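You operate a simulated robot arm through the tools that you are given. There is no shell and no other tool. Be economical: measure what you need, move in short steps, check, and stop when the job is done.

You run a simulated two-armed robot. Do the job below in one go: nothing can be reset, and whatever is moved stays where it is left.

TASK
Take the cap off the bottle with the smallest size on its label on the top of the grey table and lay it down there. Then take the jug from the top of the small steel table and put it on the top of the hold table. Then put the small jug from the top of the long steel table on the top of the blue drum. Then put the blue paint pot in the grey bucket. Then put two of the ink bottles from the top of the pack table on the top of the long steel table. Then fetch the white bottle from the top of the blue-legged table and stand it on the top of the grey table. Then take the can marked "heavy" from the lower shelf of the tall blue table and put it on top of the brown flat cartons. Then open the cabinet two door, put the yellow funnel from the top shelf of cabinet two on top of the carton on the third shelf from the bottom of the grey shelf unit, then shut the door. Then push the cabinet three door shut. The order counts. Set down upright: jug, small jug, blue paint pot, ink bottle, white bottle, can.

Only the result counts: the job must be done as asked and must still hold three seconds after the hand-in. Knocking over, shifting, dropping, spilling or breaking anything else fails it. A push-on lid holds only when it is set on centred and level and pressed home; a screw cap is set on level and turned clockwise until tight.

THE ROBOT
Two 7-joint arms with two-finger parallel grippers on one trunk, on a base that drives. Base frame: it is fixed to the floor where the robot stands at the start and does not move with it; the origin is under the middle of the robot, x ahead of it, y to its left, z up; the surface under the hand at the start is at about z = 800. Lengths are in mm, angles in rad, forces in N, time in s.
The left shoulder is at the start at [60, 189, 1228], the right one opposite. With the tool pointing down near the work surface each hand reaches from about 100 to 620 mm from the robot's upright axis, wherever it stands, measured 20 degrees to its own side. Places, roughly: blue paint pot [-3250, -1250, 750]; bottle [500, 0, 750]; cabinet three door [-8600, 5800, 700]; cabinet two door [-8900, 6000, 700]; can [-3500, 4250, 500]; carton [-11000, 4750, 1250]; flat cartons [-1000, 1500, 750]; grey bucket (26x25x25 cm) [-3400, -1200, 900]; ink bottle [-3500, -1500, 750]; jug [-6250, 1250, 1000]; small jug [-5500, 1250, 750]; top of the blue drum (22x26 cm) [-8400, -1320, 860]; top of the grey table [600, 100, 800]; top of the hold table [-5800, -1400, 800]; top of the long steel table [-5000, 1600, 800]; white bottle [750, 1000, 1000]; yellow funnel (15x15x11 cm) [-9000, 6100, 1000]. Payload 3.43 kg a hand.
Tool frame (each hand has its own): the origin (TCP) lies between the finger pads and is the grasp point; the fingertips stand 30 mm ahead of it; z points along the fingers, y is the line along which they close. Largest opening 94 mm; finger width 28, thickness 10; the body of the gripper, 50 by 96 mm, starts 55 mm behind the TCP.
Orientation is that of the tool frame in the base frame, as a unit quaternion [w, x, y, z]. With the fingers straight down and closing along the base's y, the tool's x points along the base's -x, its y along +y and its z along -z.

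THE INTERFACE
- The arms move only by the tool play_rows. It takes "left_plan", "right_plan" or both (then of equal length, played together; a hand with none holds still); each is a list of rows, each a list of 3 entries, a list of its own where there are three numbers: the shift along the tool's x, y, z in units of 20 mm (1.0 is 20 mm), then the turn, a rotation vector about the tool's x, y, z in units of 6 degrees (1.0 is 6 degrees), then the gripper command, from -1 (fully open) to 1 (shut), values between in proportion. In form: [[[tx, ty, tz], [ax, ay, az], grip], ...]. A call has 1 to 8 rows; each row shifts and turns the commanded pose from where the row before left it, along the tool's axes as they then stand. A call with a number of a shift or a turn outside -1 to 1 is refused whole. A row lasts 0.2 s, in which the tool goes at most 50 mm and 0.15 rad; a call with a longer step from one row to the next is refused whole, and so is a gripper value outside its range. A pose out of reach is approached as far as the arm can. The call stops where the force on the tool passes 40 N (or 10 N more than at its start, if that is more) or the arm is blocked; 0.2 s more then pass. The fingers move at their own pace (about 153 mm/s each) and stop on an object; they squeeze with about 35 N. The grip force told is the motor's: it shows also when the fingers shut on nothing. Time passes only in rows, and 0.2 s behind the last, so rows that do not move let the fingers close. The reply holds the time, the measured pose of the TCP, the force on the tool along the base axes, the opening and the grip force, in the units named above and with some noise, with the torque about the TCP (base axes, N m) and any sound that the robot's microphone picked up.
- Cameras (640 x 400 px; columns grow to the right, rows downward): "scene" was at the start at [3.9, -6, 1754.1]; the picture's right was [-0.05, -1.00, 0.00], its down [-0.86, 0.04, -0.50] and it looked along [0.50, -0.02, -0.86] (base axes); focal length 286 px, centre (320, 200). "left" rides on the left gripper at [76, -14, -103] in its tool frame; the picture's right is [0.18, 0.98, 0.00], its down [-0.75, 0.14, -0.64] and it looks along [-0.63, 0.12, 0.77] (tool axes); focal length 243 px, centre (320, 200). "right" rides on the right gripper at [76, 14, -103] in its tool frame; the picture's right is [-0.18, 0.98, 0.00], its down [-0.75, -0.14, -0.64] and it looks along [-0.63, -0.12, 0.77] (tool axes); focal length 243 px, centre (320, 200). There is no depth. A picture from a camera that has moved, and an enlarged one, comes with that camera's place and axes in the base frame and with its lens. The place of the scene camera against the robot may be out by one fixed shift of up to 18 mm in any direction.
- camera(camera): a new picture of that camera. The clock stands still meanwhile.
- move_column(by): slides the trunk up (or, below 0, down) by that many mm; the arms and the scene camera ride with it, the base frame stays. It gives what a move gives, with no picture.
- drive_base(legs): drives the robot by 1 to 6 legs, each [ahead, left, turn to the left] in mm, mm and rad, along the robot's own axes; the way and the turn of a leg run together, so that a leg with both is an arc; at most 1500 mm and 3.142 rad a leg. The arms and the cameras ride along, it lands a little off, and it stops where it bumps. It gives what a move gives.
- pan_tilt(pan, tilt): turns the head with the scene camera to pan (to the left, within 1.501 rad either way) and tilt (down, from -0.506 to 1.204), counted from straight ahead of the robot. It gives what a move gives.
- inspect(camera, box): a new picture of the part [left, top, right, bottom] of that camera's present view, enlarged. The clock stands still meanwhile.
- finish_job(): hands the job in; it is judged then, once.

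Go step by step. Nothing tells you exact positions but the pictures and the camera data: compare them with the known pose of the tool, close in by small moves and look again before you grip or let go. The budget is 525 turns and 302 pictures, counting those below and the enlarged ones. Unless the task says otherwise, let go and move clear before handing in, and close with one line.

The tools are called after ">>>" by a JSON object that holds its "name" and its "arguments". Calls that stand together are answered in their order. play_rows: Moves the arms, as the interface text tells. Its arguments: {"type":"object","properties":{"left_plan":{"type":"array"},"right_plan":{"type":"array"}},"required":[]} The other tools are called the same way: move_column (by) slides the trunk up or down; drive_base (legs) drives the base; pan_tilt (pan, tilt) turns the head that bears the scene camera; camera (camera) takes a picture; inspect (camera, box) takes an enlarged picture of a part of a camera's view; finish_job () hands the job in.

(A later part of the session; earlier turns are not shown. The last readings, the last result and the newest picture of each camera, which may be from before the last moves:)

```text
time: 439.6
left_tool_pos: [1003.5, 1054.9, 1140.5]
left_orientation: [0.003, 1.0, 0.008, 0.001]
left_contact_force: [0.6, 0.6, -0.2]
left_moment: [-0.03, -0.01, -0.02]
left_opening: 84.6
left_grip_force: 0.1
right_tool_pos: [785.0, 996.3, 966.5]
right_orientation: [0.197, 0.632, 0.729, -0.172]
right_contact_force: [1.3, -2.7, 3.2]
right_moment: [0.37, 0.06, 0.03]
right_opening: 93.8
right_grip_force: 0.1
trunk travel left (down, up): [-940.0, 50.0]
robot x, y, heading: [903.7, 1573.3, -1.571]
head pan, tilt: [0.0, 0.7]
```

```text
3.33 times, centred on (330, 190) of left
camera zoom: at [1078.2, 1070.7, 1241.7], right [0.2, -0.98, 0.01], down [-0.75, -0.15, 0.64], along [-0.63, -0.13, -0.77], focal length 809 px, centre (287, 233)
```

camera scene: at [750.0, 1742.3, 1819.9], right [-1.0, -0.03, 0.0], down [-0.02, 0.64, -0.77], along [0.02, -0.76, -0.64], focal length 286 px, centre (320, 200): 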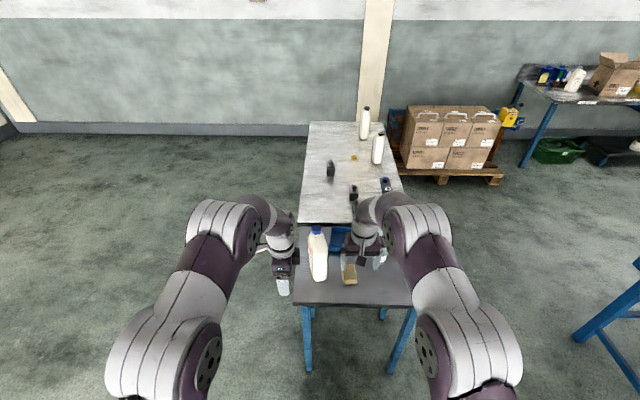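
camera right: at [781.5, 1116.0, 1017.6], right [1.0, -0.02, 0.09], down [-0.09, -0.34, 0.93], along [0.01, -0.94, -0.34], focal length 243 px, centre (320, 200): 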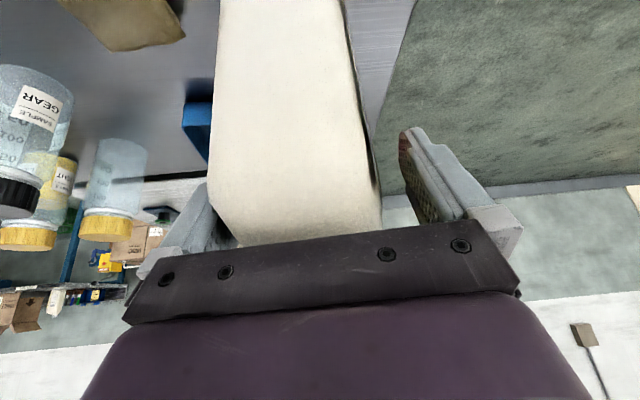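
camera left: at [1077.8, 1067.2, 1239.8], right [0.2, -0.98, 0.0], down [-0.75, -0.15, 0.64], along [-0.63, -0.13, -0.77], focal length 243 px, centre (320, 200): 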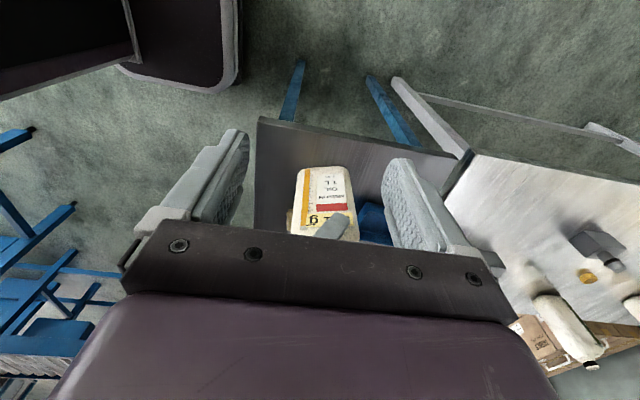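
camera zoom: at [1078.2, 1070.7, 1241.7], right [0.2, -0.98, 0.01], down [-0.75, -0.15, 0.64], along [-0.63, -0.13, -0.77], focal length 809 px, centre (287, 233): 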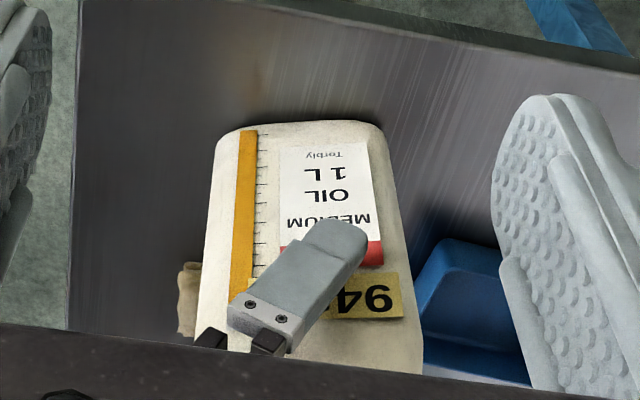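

>>> {"name": "play_rows", "arguments": {"right_plan": [[[-0.4, 0, -0.7], [0, 0, 0], -1], [[0, -0.5, 0], [0, 0, 0], -1]]}}

>>> {"name": "camera", "arguments": {"camera": "right"}}

```text
time: 440.2
left_tool_pos: [1002.4, 1052.3, 1138.3]
left_orientation: [0.001, 1.0, 0.008, 0.001]
left_contact_force: [-0.3, -0.3, 0.2]
left_moment: [-0.01, -0.01, 0.0]
left_opening: 84.8
left_grip_force: 0.1
right_tool_pos: [773.8, 996.3, 980.2]
right_orientation: [0.195, 0.633, 0.73, -0.169]
right_contact_force: [-1.0, -0.2, 0.1]
right_moment: [0.0, -0.01, 0.0]
right_opening: 93.9
right_grip_force: 0.0
trunk travel left (down, up): [-940.0, 50.0]
robot x, y, heading: [901.2, 1567.0, -1.572]
head pan, tilt: [0.0, 0.7]
```

```text
146 pictures are left
camera right: at [770.4, 1114.5, 1031.6], right [1.0, -0.02, 0.09], down [-0.09, -0.35, 0.93], along [0.01, -0.94, -0.35], focal length 243 px, centre (320, 200)
```

right: 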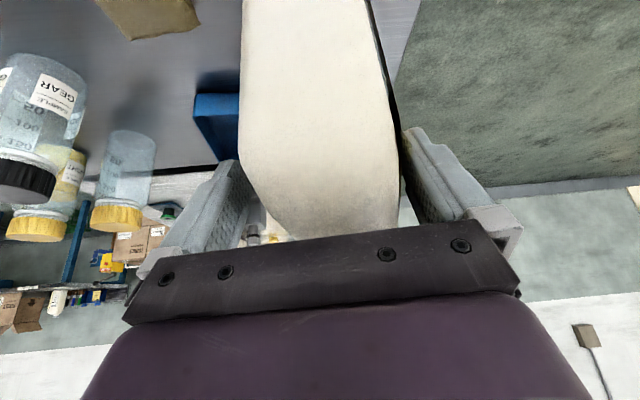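

>>> {"name": "play_rows", "arguments": {"right_plan": [[[0.5, 0, 0.87], [0, 0, 0], -1], [[0.5, 0, 0.87], [0, 0, 0], -1]]}}

>>> {"name": "camera", "arguments": {"camera": "right"}}

```text
time: 440.7
left_tool_pos: [1002.8, 1054.4, 1140.2]
left_orientation: [0.002, 1.0, 0.008, 0.001]
left_contact_force: [-0.3, -0.3, -0.9]
left_moment: [0.02, 0.04, 0.02]
left_opening: 84.7
left_grip_force: 0.0
right_tool_pos: [775.2, 985.4, 968.0]
right_orientation: [0.207, 0.631, 0.726, -0.18]
right_contact_force: [-0.2, 3.0, 12.6]
right_moment: [-0.3, -0.14, 0.01]
right_opening: 93.9
right_grip_force: 0.0
trunk travel left (down, up): [-940.0, 50.0]
robot x, y, heading: [901.6, 1572.1, -1.57]
head pan, tilt: [0.0, 0.7]
stopped in row 2 (right hand): the force on the tool passed its limit at 54 N (the readings are from after the stop); the commanded pose is now the measured one
```

```text
145 pictures are left
camera right: at [772.1, 1104.9, 1016.1], right [1.0, -0.02, 0.1], down [-0.1, -0.32, 0.94], along [0.02, -0.95, -0.32], focal length 243 px, centre (320, 200)
```

right: 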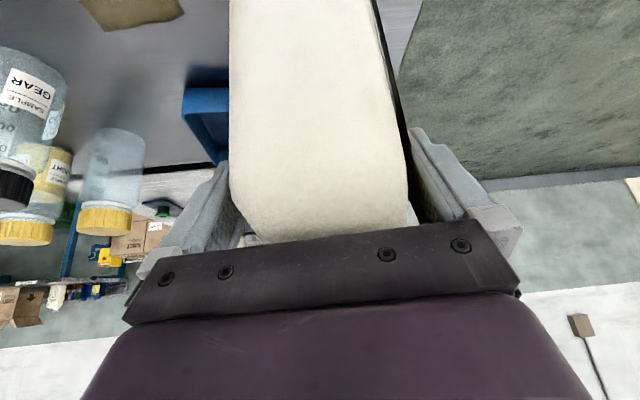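

>>> {"name": "play_rows", "arguments": {"right_plan": [[[-0.25, 0, -0.43], [0, 0, 0], -1], [[0.87, 0, -0.5], [0, 0, 0], -1], [[0.22, 0, -0.13], [0, 0, 0], -1], [[0.4, 0, 0.7], [0, 0, 0], -1], [[0.4, 0, 0.7], [0, 0, 0], -1], [[0.4, 0, 0.7], [0, 0, 0], -1]]}}

>>> {"name": "camera", "arguments": {"camera": "right"}}

>>> {"name": "inspect", "arguments": {"camera": "left", "box": [250, 130, 410, 250]}}

```text
time: 441.9
left_tool_pos: [1003.4, 1056.0, 1140.0]
left_orientation: [0.004, 1.0, 0.008, 0.001]
left_contact_force: [0.4, 0.5, 0.9]
left_moment: [0.02, 0.0, 0.0]
left_opening: 84.3
left_grip_force: 0.1
right_tool_pos: [772.8, 1000.4, 950.1]
right_orientation: [0.215, 0.628, 0.724, -0.186]
right_contact_force: [-0.7, 10.2, 23.7]
right_moment: [0.33, -0.26, 0.15]
right_opening: 94.1
right_grip_force: 0.1
trunk travel left (down, up): [-940.0, 50.0]
robot x, y, heading: [902.3, 1568.3, -1.571]
head pan, tilt: [0.0, 0.7]
stopped in row 6 (right hand): the force on the tool passed its limit at 52 N (the readings are from after the stop); the commanded pose is now the measured one
```

```text
144 pictures are left
camera right: at [769.3, 1121.2, 995.0], right [0.99, -0.01, 0.1], down [-0.1, -0.3, 0.95], along [0.02, -0.95, -0.3], focal length 243 px, centre (320, 200)
```

right: 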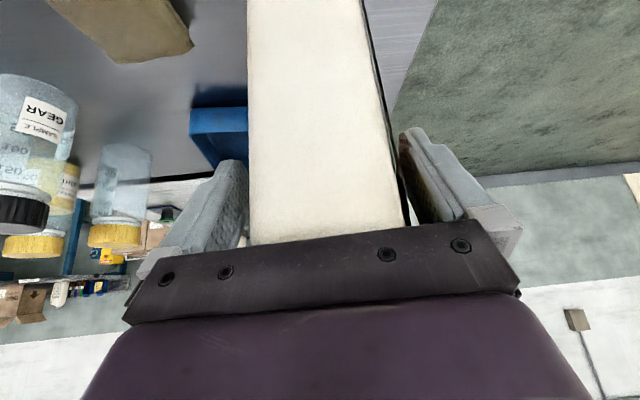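

```text
3.33 times, centred on (330, 190) of left
camera zoom: at [1077.6, 1070.9, 1241.2], right [0.2, -0.98, 0.01], down [-0.75, -0.15, 0.64], along [-0.63, -0.13, -0.77], focal length 809 px, centre (287, 233)
```

zoom: 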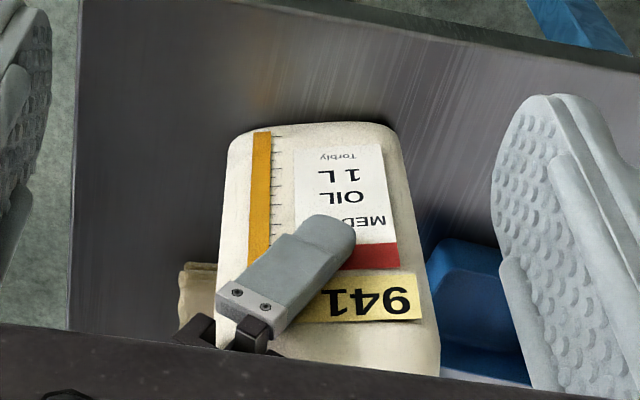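

>>> {"name": "play_rows", "arguments": {"right_plan": [[[-0.1, 0, -0.17], [0, 0, 0], -1], [[0, 0, 0], [0, 0, 0], 0], [[0, 0, 0], [0, 0, 0], 1], [[0, 0, 0], [0, 0, 0], 1]]}}

>>> {"name": "camera", "arguments": {"camera": "right"}}

>>> {"name": "inspect", "arguments": {"camera": "left", "box": [250, 130, 410, 250]}}

```text
time: 442.9
left_tool_pos: [1001.6, 1051.4, 1137.0]
left_orientation: [0.001, 1.0, 0.007, 0.0]
left_contact_force: [0.2, -0.3, 0.7]
left_moment: [0.02, 0.02, 0.01]
left_opening: 84.6
left_grip_force: 0.1
right_tool_pos: [771.5, 999.4, 949.9]
right_orientation: [0.212, 0.629, 0.725, -0.184]
right_contact_force: [2.8, 0.2, -0.4]
right_moment: [-0.11, -0.2, 0.1]
right_opening: 66.4
right_grip_force: 34.6
trunk travel left (down, up): [-940.0, 50.0]
robot x, y, heading: [903.5, 1573.4, -1.568]
head pan, tilt: [0.0, 0.7]
```

```text
142 pictures are left
camera right: at [768.9, 1120.4, 996.2], right [0.99, -0.02, 0.1], down [-0.1, -0.31, 0.95], along [0.02, -0.95, -0.31], focal length 243 px, centre (320, 200)
```

right: 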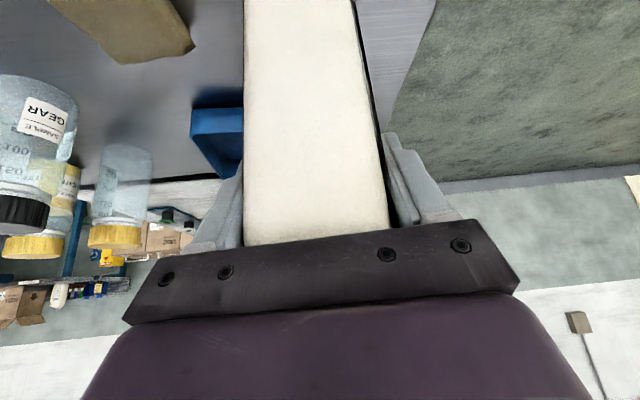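

```text
3.33 times, centred on (330, 190) of left
camera zoom: at [1078.0, 1067.0, 1239.6], right [0.2, -0.98, 0.0], down [-0.75, -0.15, 0.64], along [-0.63, -0.13, -0.77], focal length 809 px, centre (287, 233)
```

zoom: 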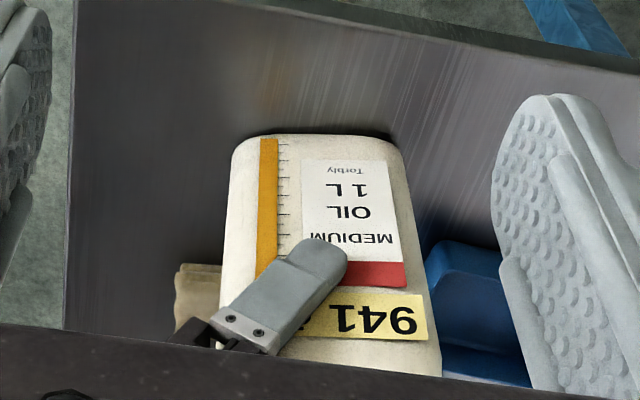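

Gripped at 66 mm. Lift with the column and check.

>>> {"name": "move_column", "arguments": {"by": 20}}

>>> {"name": "inspect", "arguments": {"camera": "left", "box": [250, 130, 410, 250]}}

```text
time: 443.6
left_tool_pos: [1002.0, 1051.3, 1158.8]
left_orientation: [0.001, 1.0, 0.007, 0.001]
left_contact_force: [0.5, -0.4, -0.2]
left_moment: [0.0, 0.02, -0.03]
left_opening: 84.6
left_grip_force: 0.0
right_tool_pos: [772.0, 999.7, 969.3]
right_orientation: [0.212, 0.63, 0.724, -0.184]
right_contact_force: [-0.4, -0.3, -9.3]
right_moment: [0.16, 0.02, -0.02]
right_opening: 66.1
right_grip_force: 35.3
trunk travel left (down, up): [-960.0, 30.0]
robot x, y, heading: [904.6, 1574.0, -1.567]
head pan, tilt: [0.0, 0.7]
```

```text
3.33 times, centred on (330, 190) of left
camera zoom: at [1077.6, 1066.7, 1259.5], right [0.2, -0.98, 0.0], down [-0.75, -0.15, 0.64], along [-0.63, -0.13, -0.77], focal length 809 px, centre (287, 233)
```

zoom: 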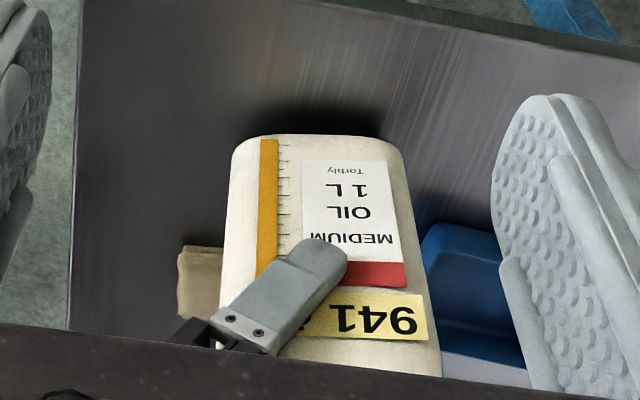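

>>> {"name": "play_rows", "arguments": {"right_plan": [[[-0.5, 0, -0.87], [0, 0, 0], 1], [[-0.5, 0, -0.87], [0, 0, 0], 1], [[-0.5, 0, -0.87], [0, 0, 0], 1], [[-0.5, 0, -0.87], [0, 0, 0], 1], [[-0.5, 0, -0.87], [0, 0, 0], 1], [[-0.5, 0, -0.87], [0, 0, 0], 1]]}}

>>> {"name": "drive_base", "arguments": {"legs": [[-280, 0, 0], [0, 0, 1.567], [650, 0, 0], [0, 0, -1.57], [1500, 0, 0], [400, 0, 0]]}}

>>> {"name": "camera", "arguments": {"camera": "right"}}

```text
time: 445.0
left_tool_pos: [1001.6, 1050.9, 1159.2]
left_orientation: [0.001, 1.0, 0.007, 0.001]
left_contact_force: [0.6, -0.1, -0.9]
left_moment: [0.05, 0.03, 0.01]
left_opening: 84.6
left_grip_force: 0.0
right_tool_pos: [769.6, 1005.5, 1089.9]
right_orientation: [0.211, 0.629, 0.725, -0.184]
right_contact_force: [1.1, 0.9, -10.2]
right_moment: [0.11, 0.02, 0.01]
right_opening: 66.2
right_grip_force: 34.8
trunk travel left (down, up): [-960.0, 30.0]
robot x, y, heading: [899.7, 1571.4, -1.572]
head pan, tilt: [0.0, 0.7]
```

```text
time: 467.0
left_tool_pos: [1633.1, -605.2, 1158.8]
left_orientation: [0.001, 1.0, 0.0, 0.0]
left_contact_force: [-0.4, -0.6, -0.4]
left_moment: [0.0, 0.01, -0.02]
left_opening: 84.7
left_grip_force: 0.1
right_tool_pos: [1400.5, -647.5, 1089.4]
right_orientation: [0.212, 0.634, 0.72, -0.185]
right_contact_force: [-0.1, 0.0, -9.5]
right_moment: [0.14, 0.01, 0.02]
right_opening: 65.9
right_grip_force: 35.8
trunk travel left (down, up): [-960.0, 30.0]
robot x, y, heading: [1539.8, -85.3, -1.59]
head pan, tilt: [0.0, 0.7]
```

```text
139 pictures are left
camera right: at [1398.2, -527.2, 1136.9], right [0.99, -0.03, 0.1], down [-0.1, -0.3, 0.95], along [0.0, -0.95, -0.31], focal length 243 px, centre (320, 200)
```

right: 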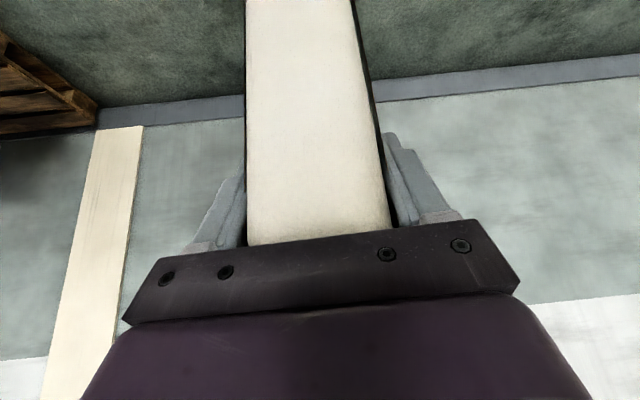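

>>> {"name": "drive_base", "arguments": {"legs": [[0, 0, -1.55]]}}

>>> {"name": "pan_tilt", "arguments": {"pan": 0.0, "tilt": 0.75}}

>>> {"name": "camera", "arguments": {"camera": "scene"}}

```text
time: 471.2
left_tool_pos: [1019.0, -177.3, 1159.4]
left_orientation: [-0.001, -0.706, 0.708, 0.0]
left_contact_force: [-0.4, 0.5, 0.3]
left_moment: [0.01, 0.01, -0.02]
left_opening: 84.5
left_grip_force: 0.1
right_tool_pos: [977.0, 54.9, 1090.4]
right_orientation: [0.018, 0.958, 0.06, -0.28]
right_contact_force: [-1.4, -0.7, -9.1]
right_moment: [-0.01, -0.16, -0.03]
right_opening: 65.6
right_grip_force: 34.8
trunk travel left (down, up): [-960.0, 30.0]
robot x, y, heading: [1540.2, -88.5, 3.125]
head pan, tilt: [0.0, 0.7]
```

```text
time: 471.8
left_tool_pos: [1019.2, -176.7, 1158.4]
left_orientation: [-0.001, -0.706, 0.708, 0.0]
left_contact_force: [0.2, -0.4, 0.1]
left_moment: [0.02, 0.0, -0.02]
left_opening: 84.6
left_grip_force: 0.0
right_tool_pos: [976.7, 55.0, 1090.3]
right_orientation: [0.017, 0.958, 0.059, -0.28]
right_contact_force: [0.2, 0.1, -9.9]
right_moment: [0.03, -0.18, 0.03]
right_opening: 65.9
right_grip_force: 35.0
trunk travel left (down, up): [-960.0, 30.0]
robot x, y, heading: [1539.7, -82.6, 3.124]
head pan, tilt: [0.0, 0.75]
```

```text
138 pictures are left
camera scene: at [1511.9, -87.8, 1835.6], right [0.02, 1.0, 0.0], down [0.68, -0.01, -0.73], along [-0.73, 0.01, -0.68], focal length 286 px, centre (320, 200)
```

scene: 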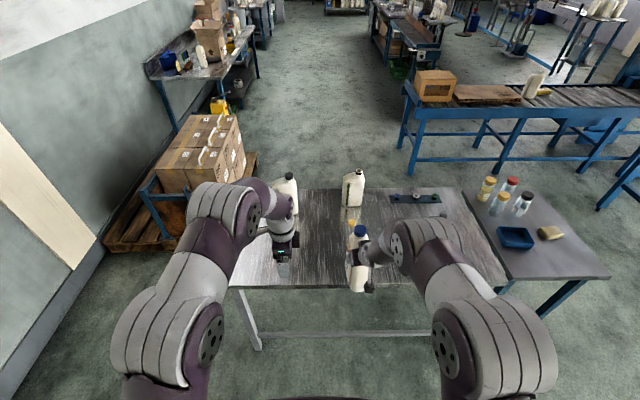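

>>> {"name": "drive_base", "arguments": {"legs": [[150, 0, 0]]}}

>>> {"name": "camera", "arguments": {"camera": "right"}}

>>> {"name": "camera", "arguments": {"camera": "left"}}

```text
time: 473.2
left_tool_pos: [874.4, -176.9, 1159.7]
left_orientation: [-0.002, -0.707, 0.707, 0.001]
left_contact_force: [0.3, 0.2, 0.9]
left_moment: [0.03, 0.01, 0.0]
left_opening: 84.6
left_grip_force: 0.1
right_tool_pos: [830.6, 56.9, 1091.0]
right_orientation: [0.017, 0.958, 0.06, -0.28]
right_contact_force: [1.5, -0.1, -8.6]
right_moment: [-0.01, -0.15, 0.0]
right_opening: 65.9
right_grip_force: 35.6
trunk travel left (down, up): [-960.0, 30.0]
robot x, y, heading: [1389.8, -84.0, 3.125]
head pan, tilt: [0.0, 0.75]
```

```text
137 pictures are left
camera right: at [951.2, 57.8, 1137.2], right [-0.03, -0.99, 0.1], down [-0.3, 0.1, 0.95], along [-0.95, 0.0, -0.31], focal length 243 px, centre (320, 200)
```

right: 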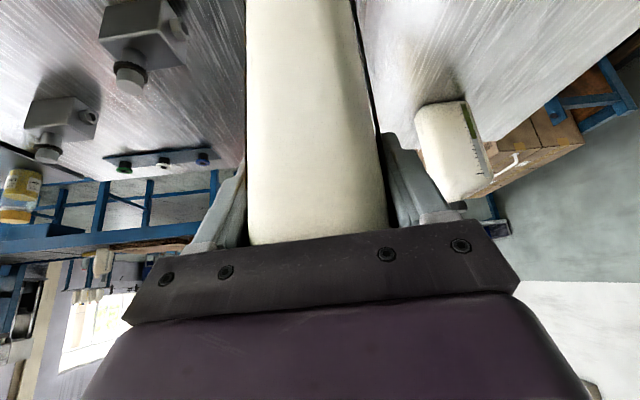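

```text
136 pictures are left
camera left: at [888.4, -252.2, 1260.6], right [-0.98, -0.18, 0.0], down [-0.14, 0.75, 0.64], along [-0.12, 0.63, -0.77], focal length 243 px, centre (320, 200)
```

left: 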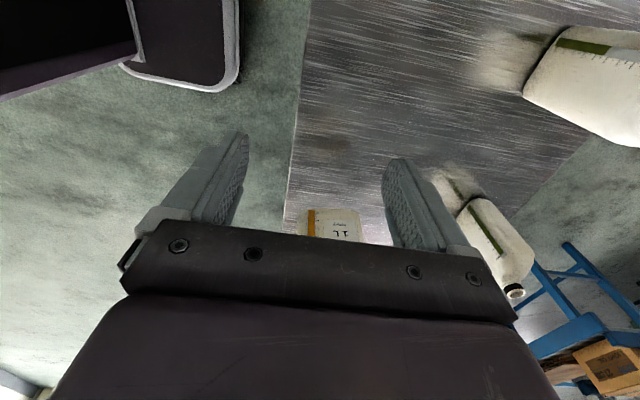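

>>> {"name": "move_column", "arguments": {"by": -105}}

>>> {"name": "move_column", "arguments": {"by": -10}}

>>> {"name": "move_column", "arguments": {"by": -6}}

```text
time: 474.6
left_tool_pos: [872.4, -176.2, 1054.3]
left_orientation: [-0.001, -0.707, 0.708, 0.0]
left_contact_force: [-0.1, 0.0, 0.5]
left_moment: [0.0, -0.01, 0.01]
left_opening: 84.6
left_grip_force: 0.1
right_tool_pos: [830.4, 56.3, 984.3]
right_orientation: [0.018, 0.958, 0.06, -0.279]
right_contact_force: [0.0, -0.1, -9.1]
right_moment: [0.01, -0.13, 0.02]
right_opening: 65.8
right_grip_force: 35.2
trunk travel left (down, up): [-855.0, 135.0]
robot x, y, heading: [1394.1, -82.9, 3.131]
head pan, tilt: [0.0, 0.75]
```

```text
time: 475.1
left_tool_pos: [871.5, -175.6, 1042.3]
left_orientation: [-0.001, -0.707, 0.707, -0.001]
left_contact_force: [-0.1, 0.3, -0.8]
left_moment: [0.03, 0.01, 0.01]
left_opening: 84.7
left_grip_force: 0.0
right_tool_pos: [828.1, 55.6, 973.8]
right_orientation: [0.017, 0.958, 0.061, -0.279]
right_contact_force: [0.0, 0.4, -9.3]
right_moment: [0.02, -0.16, -0.02]
right_opening: 65.7
right_grip_force: 34.9
trunk travel left (down, up): [-845.0, 145.0]
robot x, y, heading: [1394.1, -82.9, 3.13]
head pan, tilt: [0.0, 0.75]
```

```text
time: 475.7
left_tool_pos: [871.2, -175.7, 1036.9]
left_orientation: [-0.001, -0.707, 0.708, 0.0]
left_contact_force: [-0.3, 0.3, 0.0]
left_moment: [-0.02, 0.0, -0.02]
left_opening: 84.4
left_grip_force: 0.2
right_tool_pos: [828.7, 56.4, 968.0]
right_orientation: [0.018, 0.958, 0.06, -0.279]
right_contact_force: [-0.4, -0.4, -9.2]
right_moment: [0.05, -0.15, 0.04]
right_opening: 65.7
right_grip_force: 35.1
trunk travel left (down, up): [-839.0, 151.0]
robot x, y, heading: [1393.3, -81.4, 3.125]
head pan, tilt: [0.0, 0.75]
```

>>> {"name": "move_column", "arguments": {"by": -5}}

>>> {"name": "move_column", "arguments": {"by": -5}}

>>> {"name": "camera", "arguments": {"camera": "left"}}

```text
time: 476.2
left_tool_pos: [870.7, -176.9, 1031.4]
left_orientation: [-0.001, -0.707, 0.707, 0.0]
left_contact_force: [-0.1, 0.5, 0.6]
left_moment: [0.0, 0.01, -0.03]
left_opening: 84.7
left_grip_force: 0.0
right_tool_pos: [829.1, 55.7, 964.0]
right_orientation: [0.017, 0.958, 0.06, -0.279]
right_contact_force: [-0.2, 0.0, -9.5]
right_moment: [0.02, -0.15, 0.0]
right_opening: 65.6
right_grip_force: 34.9
trunk travel left (down, up): [-834.0, 156.0]
robot x, y, heading: [1392.7, -84.7, 3.127]
head pan, tilt: [0.0, 0.75]
```

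```text
time: 476.8
left_tool_pos: [871.7, -175.9, 1026.4]
left_orientation: [-0.001, -0.707, 0.708, 0.0]
left_contact_force: [-0.1, 0.1, -0.5]
left_moment: [0.01, 0.0, 0.01]
left_opening: 84.8
left_grip_force: 0.1
right_tool_pos: [828.2, 56.8, 957.8]
right_orientation: [0.018, 0.958, 0.06, -0.28]
right_contact_force: [0.2, 0.1, -8.9]
right_moment: [-0.01, -0.15, 0.02]
right_opening: 65.7
right_grip_force: 35.4
trunk travel left (down, up): [-829.0, 161.0]
robot x, y, heading: [1395.8, -86.5, 3.122]
head pan, tilt: [0.0, 0.75]
```

```text
135 pictures are left
camera left: at [885.7, -252.1, 1128.3], right [-0.98, -0.18, 0.0], down [-0.14, 0.75, 0.64], along [-0.12, 0.63, -0.77], focal length 243 px, centre (320, 200)
```

left: 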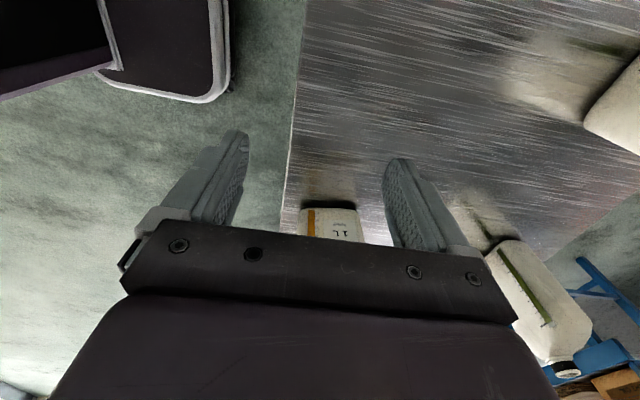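

>>> {"name": "move_column", "arguments": {"by": -4}}

>>> {"name": "move_column", "arguments": {"by": -4}}

>>> {"name": "move_column", "arguments": {"by": -3}}

```text
time: 477.3
left_tool_pos: [871.6, -176.3, 1023.6]
left_orientation: [-0.002, -0.707, 0.707, 0.0]
left_contact_force: [-0.7, 0.3, -0.4]
left_moment: [0.01, 0.03, 0.01]
left_opening: 84.6
left_grip_force: 0.1
right_tool_pos: [830.0, 57.4, 954.3]
right_orientation: [0.017, 0.958, 0.06, -0.279]
right_contact_force: [0.0, 0.2, -9.7]
right_moment: [0.0, -0.19, 0.02]
right_opening: 65.7
right_grip_force: 35.3
trunk travel left (down, up): [-825.0, 165.0]
robot x, y, heading: [1393.0, -83.3, 3.13]
head pan, tilt: [0.0, 0.75]
```

```text
time: 477.8
left_tool_pos: [872.0, -175.6, 1019.2]
left_orientation: [-0.001, -0.707, 0.707, 0.0]
left_contact_force: [-0.1, 0.2, 0.1]
left_moment: [-0.03, 0.02, -0.01]
left_opening: 84.8
left_grip_force: 0.1
right_tool_pos: [829.3, 57.0, 951.3]
right_orientation: [0.018, 0.958, 0.06, -0.28]
right_contact_force: [-1.3, 1.0, -6.1]
right_moment: [0.05, 0.07, 0.0]
right_opening: 65.7
right_grip_force: 34.9
trunk travel left (down, up): [-821.0, 169.0]
robot x, y, heading: [1392.1, -81.8, 3.122]
head pan, tilt: [0.0, 0.75]
```

```text
time: 478.3
left_tool_pos: [875.1, -176.0, 1017.9]
left_orientation: [-0.002, -0.707, 0.707, 0.001]
left_contact_force: [-0.6, 0.1, 0.4]
left_moment: [0.0, 0.01, -0.04]
left_opening: 84.7
left_grip_force: 0.1
right_tool_pos: [829.3, 54.7, 950.0]
right_orientation: [0.017, 0.957, 0.06, -0.282]
right_contact_force: [3.2, 2.5, 9.5]
right_moment: [0.52, 0.47, -0.13]
right_opening: 65.9
right_grip_force: 34.5
trunk travel left (down, up): [-818.0, 172.0]
robot x, y, heading: [1395.1, -84.5, 3.127]
head pan, tilt: [0.0, 0.75]
```

>>> {"name": "play_rows", "arguments": {"right_plan": [[[0, 0, 0], [0, 0, 0], 0], [[0, 0, 0], [0, 0, 0], -0.7], [[0, 0, 0], [0, 0, 0], -1], [[0, 0, -0.5], [0, 0, 0], -1], [[0, 0, -1], [0, 0, 0], -1], [[0, 0, -1], [0, 0, 0], -1], [[0, 0, -1], [0, 0, 0], -1], [[0, 0, -1], [0, 0, 0], -1]]}}

>>> {"name": "play_rows", "arguments": {"right_plan": [[[0, 0, -1], [0, 0, 0], -1], [[0, 0, -1], [0, 0, 0], -1], [[0, 0, -1], [0, 0, 0], -1]]}}

>>> {"name": "camera", "arguments": {"camera": "right"}}

```text
time: 480.1
left_tool_pos: [872.1, -176.4, 1018.3]
left_orientation: [-0.002, -0.707, 0.707, 0.001]
left_contact_force: [0.5, 0.8, 0.7]
left_moment: [-0.02, 0.03, 0.03]
left_opening: 84.7
left_grip_force: 0.1
right_tool_pos: [880.1, 63.4, 1023.4]
right_orientation: [0.017, 0.958, 0.06, -0.28]
right_contact_force: [0.6, -0.1, 0.4]
right_moment: [0.01, 0.0, 0.02]
right_opening: 94.1
right_grip_force: 0.1
trunk travel left (down, up): [-818.0, 172.0]
robot x, y, heading: [1390.6, -83.2, 3.126]
head pan, tilt: [0.0, 0.75]
```

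```text
time: 480.9
left_tool_pos: [873.6, -176.2, 1016.7]
left_orientation: [0.002, 0.707, -0.707, 0.0]
left_contact_force: [0.0, -0.1, 0.0]
left_moment: [-0.01, -0.01, -0.01]
left_opening: 84.4
left_grip_force: 0.0
right_tool_pos: [911.4, 67.5, 1074.7]
right_orientation: [0.018, 0.958, 0.06, -0.28]
right_contact_force: [0.7, 0.5, 0.2]
right_moment: [-0.01, 0.02, 0.03]
right_opening: 94.0
right_grip_force: 0.1
trunk travel left (down, up): [-818.0, 172.0]
robot x, y, heading: [1393.3, -81.8, 3.128]
head pan, tilt: [0.0, 0.75]
```

```text
134 pictures are left
camera right: at [1030.5, 68.9, 1120.7], right [-0.03, -0.99, 0.1], down [-0.31, 0.1, 0.95], along [-0.95, 0.0, -0.31], focal length 243 px, centre (320, 200)
```

right: 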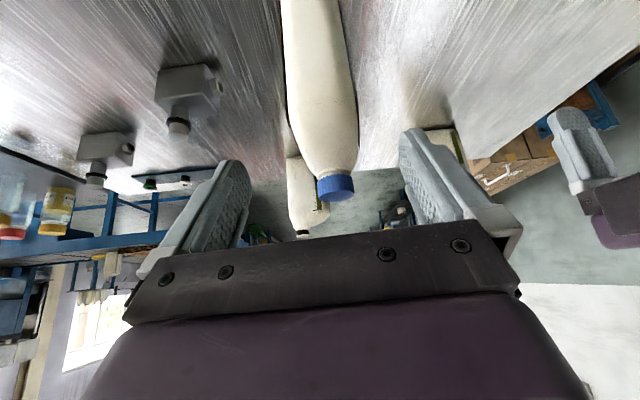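

White bottle is placed. Restore the right hand, then head round toward the far blue table.

>>> {"name": "drive_base", "arguments": {"legs": [[-330, 0, 0]]}}

>>> {"name": "play_rows", "arguments": {"right_plan": [[[0, 0, 0], [0.33, 0, 0.58], -1], [[0, 0, 0], [0.33, 0, 0.58], -1], [[0, 0, 0], [0, 1, 0], -1], [[0, 0, 0], [0, 1, 0], -1], [[0, 0, 0], [0, 1, 0], -1], [[0, 0, 0], [0, 1, 0], -1], [[0, 0, 0], [0, 1, 0], -1]]}}

>>> {"name": "drive_base", "arguments": {"legs": [[0, 0, -1.565], [1500, 0, 0], [420, 0, 0], [0, 0, 1.57], [1500, 0, 0], [250, 0, 0]]}}

>>> {"name": "pan_tilt", "arguments": {"pan": -0.3, "tilt": 0.3}}

>>> {"name": "camera", "arguments": {"camera": "scene"}}

```text
time: 483.1
left_tool_pos: [1197.6, -182.8, 1016.5]
left_orientation: [0.002, 0.708, -0.706, 0.0]
left_contact_force: [0.5, 0.8, 0.7]
left_moment: [-0.01, -0.01, 0.0]
left_opening: 84.7
left_grip_force: 0.1
right_tool_pos: [1235.9, 62.4, 1073.5]
right_orientation: [0.018, 0.958, 0.062, -0.279]
right_contact_force: [-0.4, -0.5, -0.6]
right_moment: [-0.02, 0.04, -0.01]
right_opening: 94.0
right_grip_force: 0.2
trunk travel left (down, up): [-818.0, 172.0]
robot x, y, heading: [1719.6, -89.9, 3.131]
head pan, tilt: [0.0, 0.75]
```

```text
time: 484.7
left_tool_pos: [1198.1, -182.3, 1017.2]
left_orientation: [0.002, 0.709, -0.706, 0.0]
left_contact_force: [0.3, 0.7, 0.0]
left_moment: [-0.02, 0.03, -0.04]
left_opening: 84.6
left_grip_force: 0.0
right_tool_pos: [1233.1, 58.6, 1077.0]
right_orientation: [0.01, 0.998, 0.035, -0.053]
right_contact_force: [-1.1, 0.4, -0.2]
right_moment: [0.0, -0.02, -0.04]
right_opening: 94.2
right_grip_force: 0.1
right hand out of reach, approached as far as the arm can: row 2, 4
trunk travel left (down, up): [-818.0, 172.0]
robot x, y, heading: [1720.8, -88.0, 3.127]
head pan, tilt: [0.0, 0.75]
```

```text
time: 510.3
left_tool_pos: [-477.2, 1698.0, 1017.1]
left_orientation: [0.001, 0.711, -0.703, -0.001]
left_contact_force: [-0.1, 0.4, 0.3]
left_moment: [-0.01, 0.0, 0.0]
left_opening: 84.5
left_grip_force: 0.0
right_tool_pos: [-445.9, 1937.5, 1077.5]
right_orientation: [0.012, 0.998, 0.041, -0.055]
right_contact_force: [-0.2, -0.9, 0.1]
right_moment: [0.05, 0.0, -0.01]
right_opening: 93.7
right_grip_force: 0.0
trunk travel left (down, up): [-818.0, 172.0]
robot x, y, heading: [39.8, 1793.2, 3.138]
head pan, tilt: [0.0, 0.75]
```

```text
time: 511.2
left_tool_pos: [-478.1, 1697.2, 1017.4]
left_orientation: [0.002, 0.711, -0.703, 0.0]
left_contact_force: [-0.1, -0.1, -1.3]
left_moment: [0.01, 0.01, 0.01]
left_opening: 84.7
left_grip_force: 0.1
right_tool_pos: [-445.0, 1937.2, 1077.1]
right_orientation: [0.01, 0.998, 0.04, -0.056]
right_contact_force: [0.1, 0.8, 0.8]
right_moment: [0.0, 0.03, 0.01]
right_opening: 94.1
right_grip_force: 0.0
trunk travel left (down, up): [-818.0, 172.0]
robot x, y, heading: [42.1, 1798.2, 3.141]
head pan, tilt: [-0.3, 0.3]
```

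```text
133 pictures are left
camera scene: at [8.8, 1821.1, 1733.9], right [0.3, 0.95, 0.0], down [0.28, -0.09, -0.96], along [-0.91, 0.28, -0.3], focal length 286 px, centre (320, 200)
```

scene: 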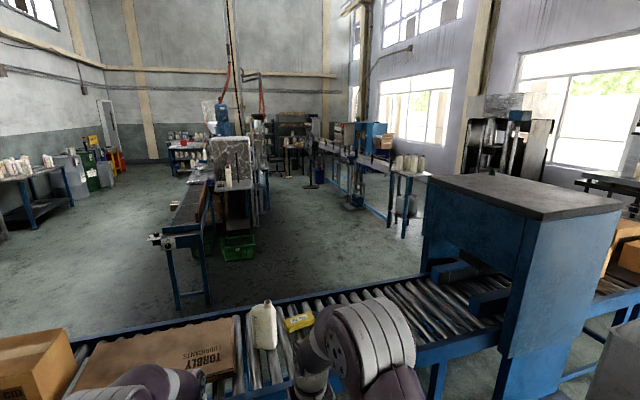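

>>> {"name": "drive_base", "arguments": {"legs": [[0, 0, 1.57], [0, -160, 0], [1500, 0, 0], [250, 0, 0], [0, 0, -1.57], [1500, 0, 0]]}}

>>> {"name": "drive_base", "arguments": {"legs": [[260, 0, 0], [0, 0, -1.57], [1500, 0, 0]]}}

>>> {"name": "pan_tilt", "arguments": {"pan": 0.3, "tilt": 0.4}}

>>> {"name": "camera", "arguments": {"camera": "scene"}}

```text
time: 536.0
left_tool_pos: [-2171.5, -58.4, 1016.4]
left_orientation: [0.002, 0.711, -0.703, -0.001]
left_contact_force: [0.2, 0.0, 0.6]
left_moment: [0.02, 0.07, 0.04]
left_opening: 84.7
left_grip_force: 0.0
right_tool_pos: [-2138.3, 180.4, 1077.2]
right_orientation: [0.011, 0.998, 0.04, -0.055]
right_contact_force: [0.5, 0.1, -0.3]
right_moment: [0.01, 0.02, -0.03]
right_opening: 94.1
right_grip_force: 0.1
trunk travel left (down, up): [-818.0, 172.0]
robot x, y, heading: [-1651.4, 38.3, 3.139]
head pan, tilt: [-0.3, 0.3]
```

```text
time: 548.7
left_tool_pos: [-2015.2, 2075.6, 1016.0]
left_orientation: [0.0, -0.005, 1.0, 0.001]
left_contact_force: [-0.3, 0.5, -0.1]
left_moment: [-0.01, 0.02, 0.02]
left_opening: 84.8
left_grip_force: 0.1
right_tool_pos: [-1774.6, 2043.9, 1075.6]
right_orientation: [-0.031, 0.733, -0.678, -0.047]
right_contact_force: [0.0, -0.7, -0.5]
right_moment: [-0.02, 0.0, 0.01]
right_opening: 94.1
right_grip_force: 0.0
trunk travel left (down, up): [-818.0, 172.0]
robot x, y, heading: [-1917.6, 1556.1, 1.57]
head pan, tilt: [-0.3, 0.3]
```

```text
time: 549.7
left_tool_pos: [-2015.3, 2074.7, 1016.7]
left_orientation: [-0.001, -0.005, 1.0, 0.001]
left_contact_force: [-0.3, 0.3, 0.2]
left_moment: [0.0, 0.0, -0.01]
left_opening: 84.5
left_grip_force: 0.0
right_tool_pos: [-1774.0, 2043.5, 1077.3]
right_orientation: [-0.031, 0.733, -0.677, -0.047]
right_contact_force: [-0.8, 0.0, -0.2]
right_moment: [-0.01, -0.02, -0.01]
right_opening: 94.0
right_grip_force: 0.1
trunk travel left (down, up): [-818.0, 172.0]
robot x, y, heading: [-1914.4, 1558.1, 1.568]
head pan, tilt: [0.3, 0.4]
```

```text
132 pictures are left
camera scene: at [-1946.7, 1583.0, 1724.8], right [0.96, 0.29, 0.0], down [0.11, -0.37, -0.92], along [-0.27, 0.88, -0.39], focal length 286 px, centre (320, 200)
```

scene: 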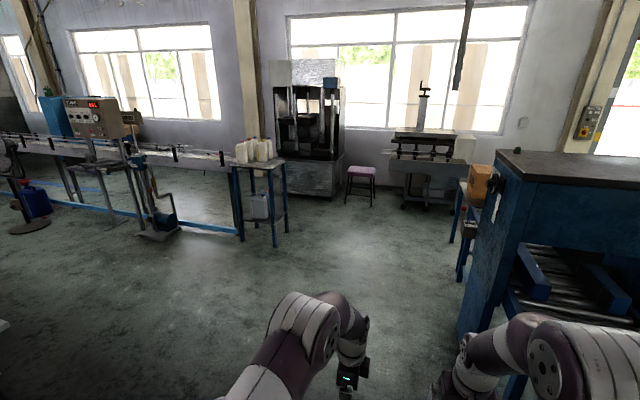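

>>> {"name": "inspect", "arguments": {"camera": "scene", "box": [210, 120, 310, 260]}}

```text
2.86 times, centred on (260, 190) of scene
camera zoom: at [-1946.7, 1583.0, 1724.8], right [0.96, 0.29, 0.0], down [0.11, -0.37, -0.92], along [-0.27, 0.88, -0.39], focal length 817 px, centre (491, 229)
```

zoom: 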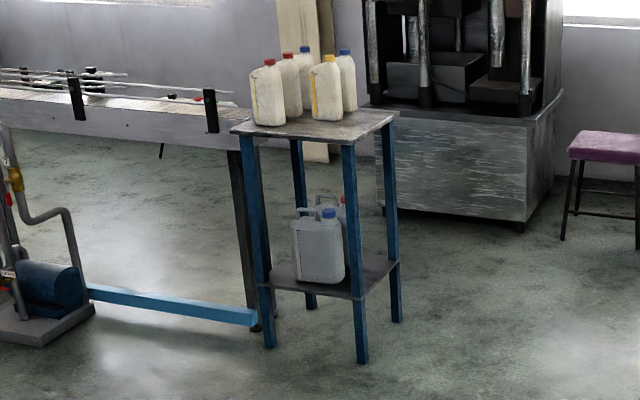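

>>> {"name": "drive_base", "arguments": {"legs": [[1500, 0, 0], [0, 1450, 0], [250, 0, 0]]}}

>>> {"name": "move_column", "arguments": {"by": -450}}

>>> {"name": "pan_tilt", "arguments": {"pan": 0.0, "tilt": 0.6}}

>>> {"name": "camera", "arguments": {"camera": "scene"}}

```text
time: 565.4
left_tool_pos: [-3473.2, 3822.8, 1016.9]
left_orientation: [-0.001, -0.01, 1.0, 0.001]
left_contact_force: [-0.1, -0.2, 0.0]
left_moment: [-0.01, -0.01, 0.02]
left_opening: 84.8
left_grip_force: 0.1
right_tool_pos: [-3231.9, 3792.6, 1076.6]
right_orientation: [-0.032, 0.737, -0.674, -0.047]
right_contact_force: [-0.3, 0.6, 0.2]
right_moment: [0.01, 0.02, 0.03]
right_opening: 94.2
right_grip_force: 0.0
trunk travel left (down, up): [-818.0, 172.0]
robot x, y, heading: [-3369.5, 3304.4, 1.577]
head pan, tilt: [0.3, 0.4]
```

```text
refused: -450 is not a number from -400 to 400
```

```text
time: 566.2
left_tool_pos: [-3472.7, 3823.7, 1016.4]
left_orientation: [-0.001, -0.011, 1.0, 0.002]
left_contact_force: [-0.1, -1.0, 0.2]
left_moment: [0.04, -0.02, 0.01]
left_opening: 84.7
left_grip_force: 0.2
right_tool_pos: [-3231.3, 3792.5, 1077.5]
right_orientation: [-0.032, 0.737, -0.674, -0.047]
right_contact_force: [-0.4, 0.0, -0.6]
right_moment: [0.0, 0.0, 0.02]
right_opening: 94.3
right_grip_force: 0.1
trunk travel left (down, up): [-818.0, 172.0]
robot x, y, heading: [-3368.3, 3306.4, 1.575]
head pan, tilt: [0.0, 0.6]
```

```text
130 pictures are left
camera scene: at [-3371.9, 3331.7, 1706.5], right [1.0, 0.01, 0.0], down [0.0, -0.56, -0.83], along [-0.01, 0.83, -0.56], focal length 286 px, centre (320, 200)
```

scene: 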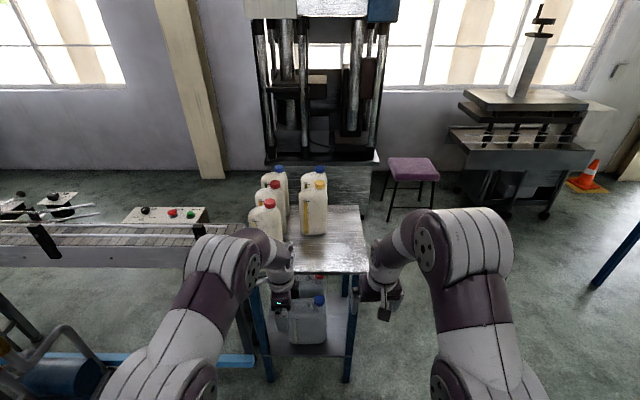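

>>> {"name": "move_column", "arguments": {"by": -380}}

>>> {"name": "camera", "arguments": {"camera": "scene"}}

>>> {"name": "inspect", "arguments": {"camera": "scene", "box": [230, 200, 390, 320]}}

```text
time: 569.9
left_tool_pos: [-3471.9, 3822.8, 637.2]
left_orientation: [-0.001, -0.009, 1.0, 0.002]
left_contact_force: [0.2, 0.4, -0.1]
left_moment: [0.01, 0.02, 0.01]
left_opening: 84.3
left_grip_force: 0.1
right_tool_pos: [-3233.0, 3793.6, 698.0]
right_orientation: [-0.031, 0.737, -0.673, -0.047]
right_contact_force: [0.3, -0.5, -0.2]
right_moment: [-0.01, 0.02, 0.0]
right_opening: 94.1
right_grip_force: 0.1
trunk travel left (down, up): [-438.0, 552.0]
robot x, y, heading: [-3366.2, 3304.4, 1.577]
head pan, tilt: [0.0, 0.6]
```

```text
129 pictures are left
camera scene: at [-3371.9, 3331.1, 1326.6], right [1.0, 0.01, 0.0], down [0.0, -0.56, -0.83], along [-0.01, 0.83, -0.56], focal length 286 px, centre (320, 200)
```

scene: 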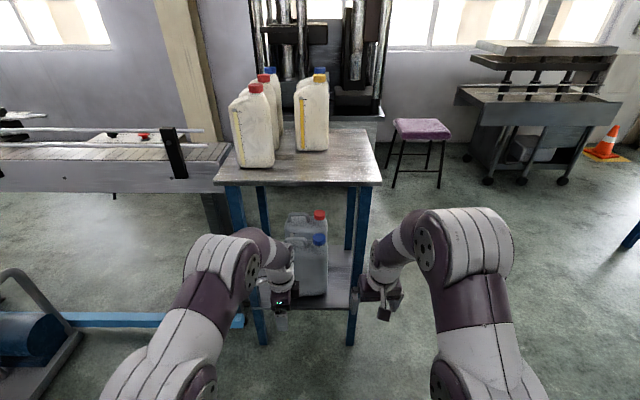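

```text
3.33 times, centred on (310, 260) of scene
camera zoom: at [-3371.9, 3331.1, 1326.6], right [1.0, 0.01, 0.0], down [0.0, -0.56, -0.83], along [-0.01, 0.83, -0.56], focal length 953 px, centre (353, 0)
```

zoom: 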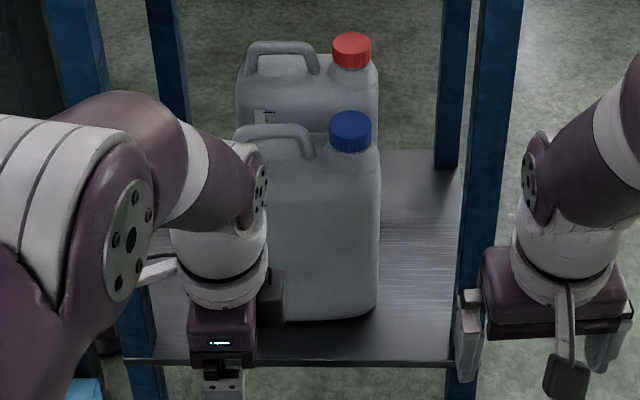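

>>> {"name": "play_rows", "arguments": {"left_plan": [[[1, -0.5, 0], [0, 0, 0], -1], [[1, -0.5, 0], [0, 0, 0], -1], [[1, -0.5, 0], [0, 0, 0], -1], [[1, -0.5, 0], [0, 0, 0], -1], [[1, -0.5, 0], [0, 0, 0], -1], [[1, -0.5, 0], [0, 0, 0], -1], [[1, -0.5, 0], [0, 0, 0], -1], [[1, -0.5, 0], [0, 0, 0], -1]]}}

>>> {"name": "inspect", "arguments": {"camera": "scene", "box": [230, 200, 390, 320]}}

```text
time: 571.7
left_tool_pos: [-3632.3, 3740.5, 636.3]
left_orientation: [0.0, -0.01, 1.0, 0.002]
left_contact_force: [-0.7, 1.1, -0.2]
left_moment: [-0.02, -0.04, -0.04]
left_opening: 94.0
left_grip_force: 0.2
right_tool_pos: [-3233.0, 3792.3, 697.0]
right_orientation: [-0.032, 0.737, -0.673, -0.047]
right_contact_force: [-0.3, -0.5, -0.2]
right_moment: [0.0, -0.02, -0.02]
right_opening: 93.9
right_grip_force: 0.1
trunk travel left (down, up): [-438.0, 552.0]
robot x, y, heading: [-3368.0, 3306.3, 1.577]
head pan, tilt: [0.0, 0.6]
```

```text
3.33 times, centred on (310, 260) of scene
camera zoom: at [-3372.2, 3331.0, 1326.5], right [1.0, 0.01, 0.0], down [0.0, -0.56, -0.83], along [-0.01, 0.83, -0.56], focal length 953 px, centre (353, 0)
```

zoom: 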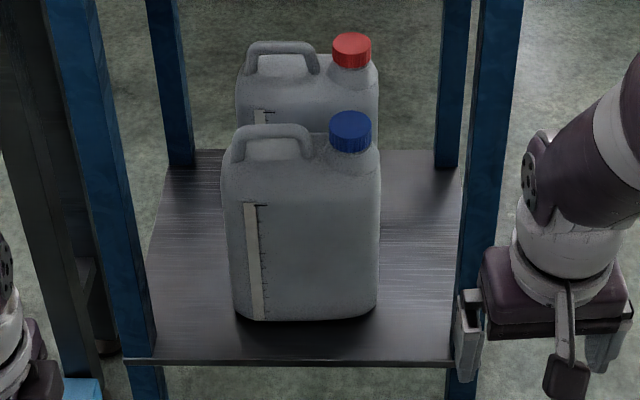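

>>> {"name": "drive_base", "arguments": {"legs": [[0, -800, 0], [1350, 0, 0]]}}

>>> {"name": "pan_tilt", "arguments": {"pan": 1.5, "tilt": 0.6}}

>>> {"name": "camera", "arguments": {"camera": "scene"}}

```text
time: 582.2
left_tool_pos: [-2816.0, 5052.7, 634.8]
left_orientation: [-0.001, -0.009, 1.0, 0.002]
left_contact_force: [1.0, 0.0, 0.1]
left_moment: [-0.01, -0.01, 0.04]
left_opening: 94.0
left_grip_force: 0.1
right_tool_pos: [-2416.8, 5102.7, 695.7]
right_orientation: [-0.031, 0.736, -0.675, -0.047]
right_contact_force: [0.9, -0.1, 0.5]
right_moment: [0.02, -0.02, 0.02]
right_opening: 94.0
right_grip_force: 0.1
trunk travel left (down, up): [-438.0, 552.0]
robot x, y, heading: [-2555.4, 4619.6, 1.577]
head pan, tilt: [0.0, 0.6]
```

```text
time: 583.8
left_tool_pos: [-2817.1, 5052.4, 636.0]
left_orientation: [-0.001, -0.009, 1.0, 0.002]
left_contact_force: [0.9, 0.5, -0.3]
left_moment: [0.0, 0.01, -0.02]
left_opening: 94.0
left_grip_force: 0.1
right_tool_pos: [-2416.3, 5103.3, 698.4]
right_orientation: [-0.032, 0.736, -0.674, -0.046]
right_contact_force: [-0.5, 0.3, 0.1]
right_moment: [0.04, -0.01, -0.01]
right_opening: 94.0
right_grip_force: 0.0
trunk travel left (down, up): [-438.0, 552.0]
robot x, y, heading: [-2555.4, 4618.8, 1.577]
head pan, tilt: [1.499, 0.6]
```

```text
126 pictures are left
camera scene: at [-2647.0, 4560.0, 1326.5], right [0.07, 1.0, 0.0], down [0.56, -0.04, -0.83], along [-0.82, 0.06, -0.56], focal length 286 px, centre (320, 200)
```

scene: 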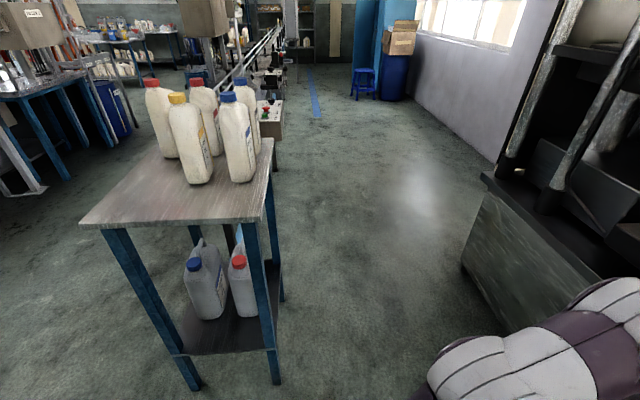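

>>> {"name": "inspect", "arguments": {"camera": "scene", "box": [170, 230, 290, 330]}}

```text
4.00 times, centred on (230, 280) of scene
camera zoom: at [-2647.0, 4560.0, 1326.5], right [0.07, 1.0, 0.0], down [0.56, -0.04, -0.83], along [-0.82, 0.06, -0.56], focal length 1144 px, centre (680, -120)
```

zoom: 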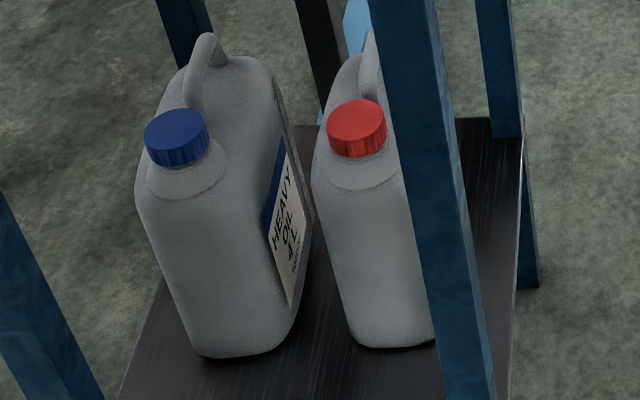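

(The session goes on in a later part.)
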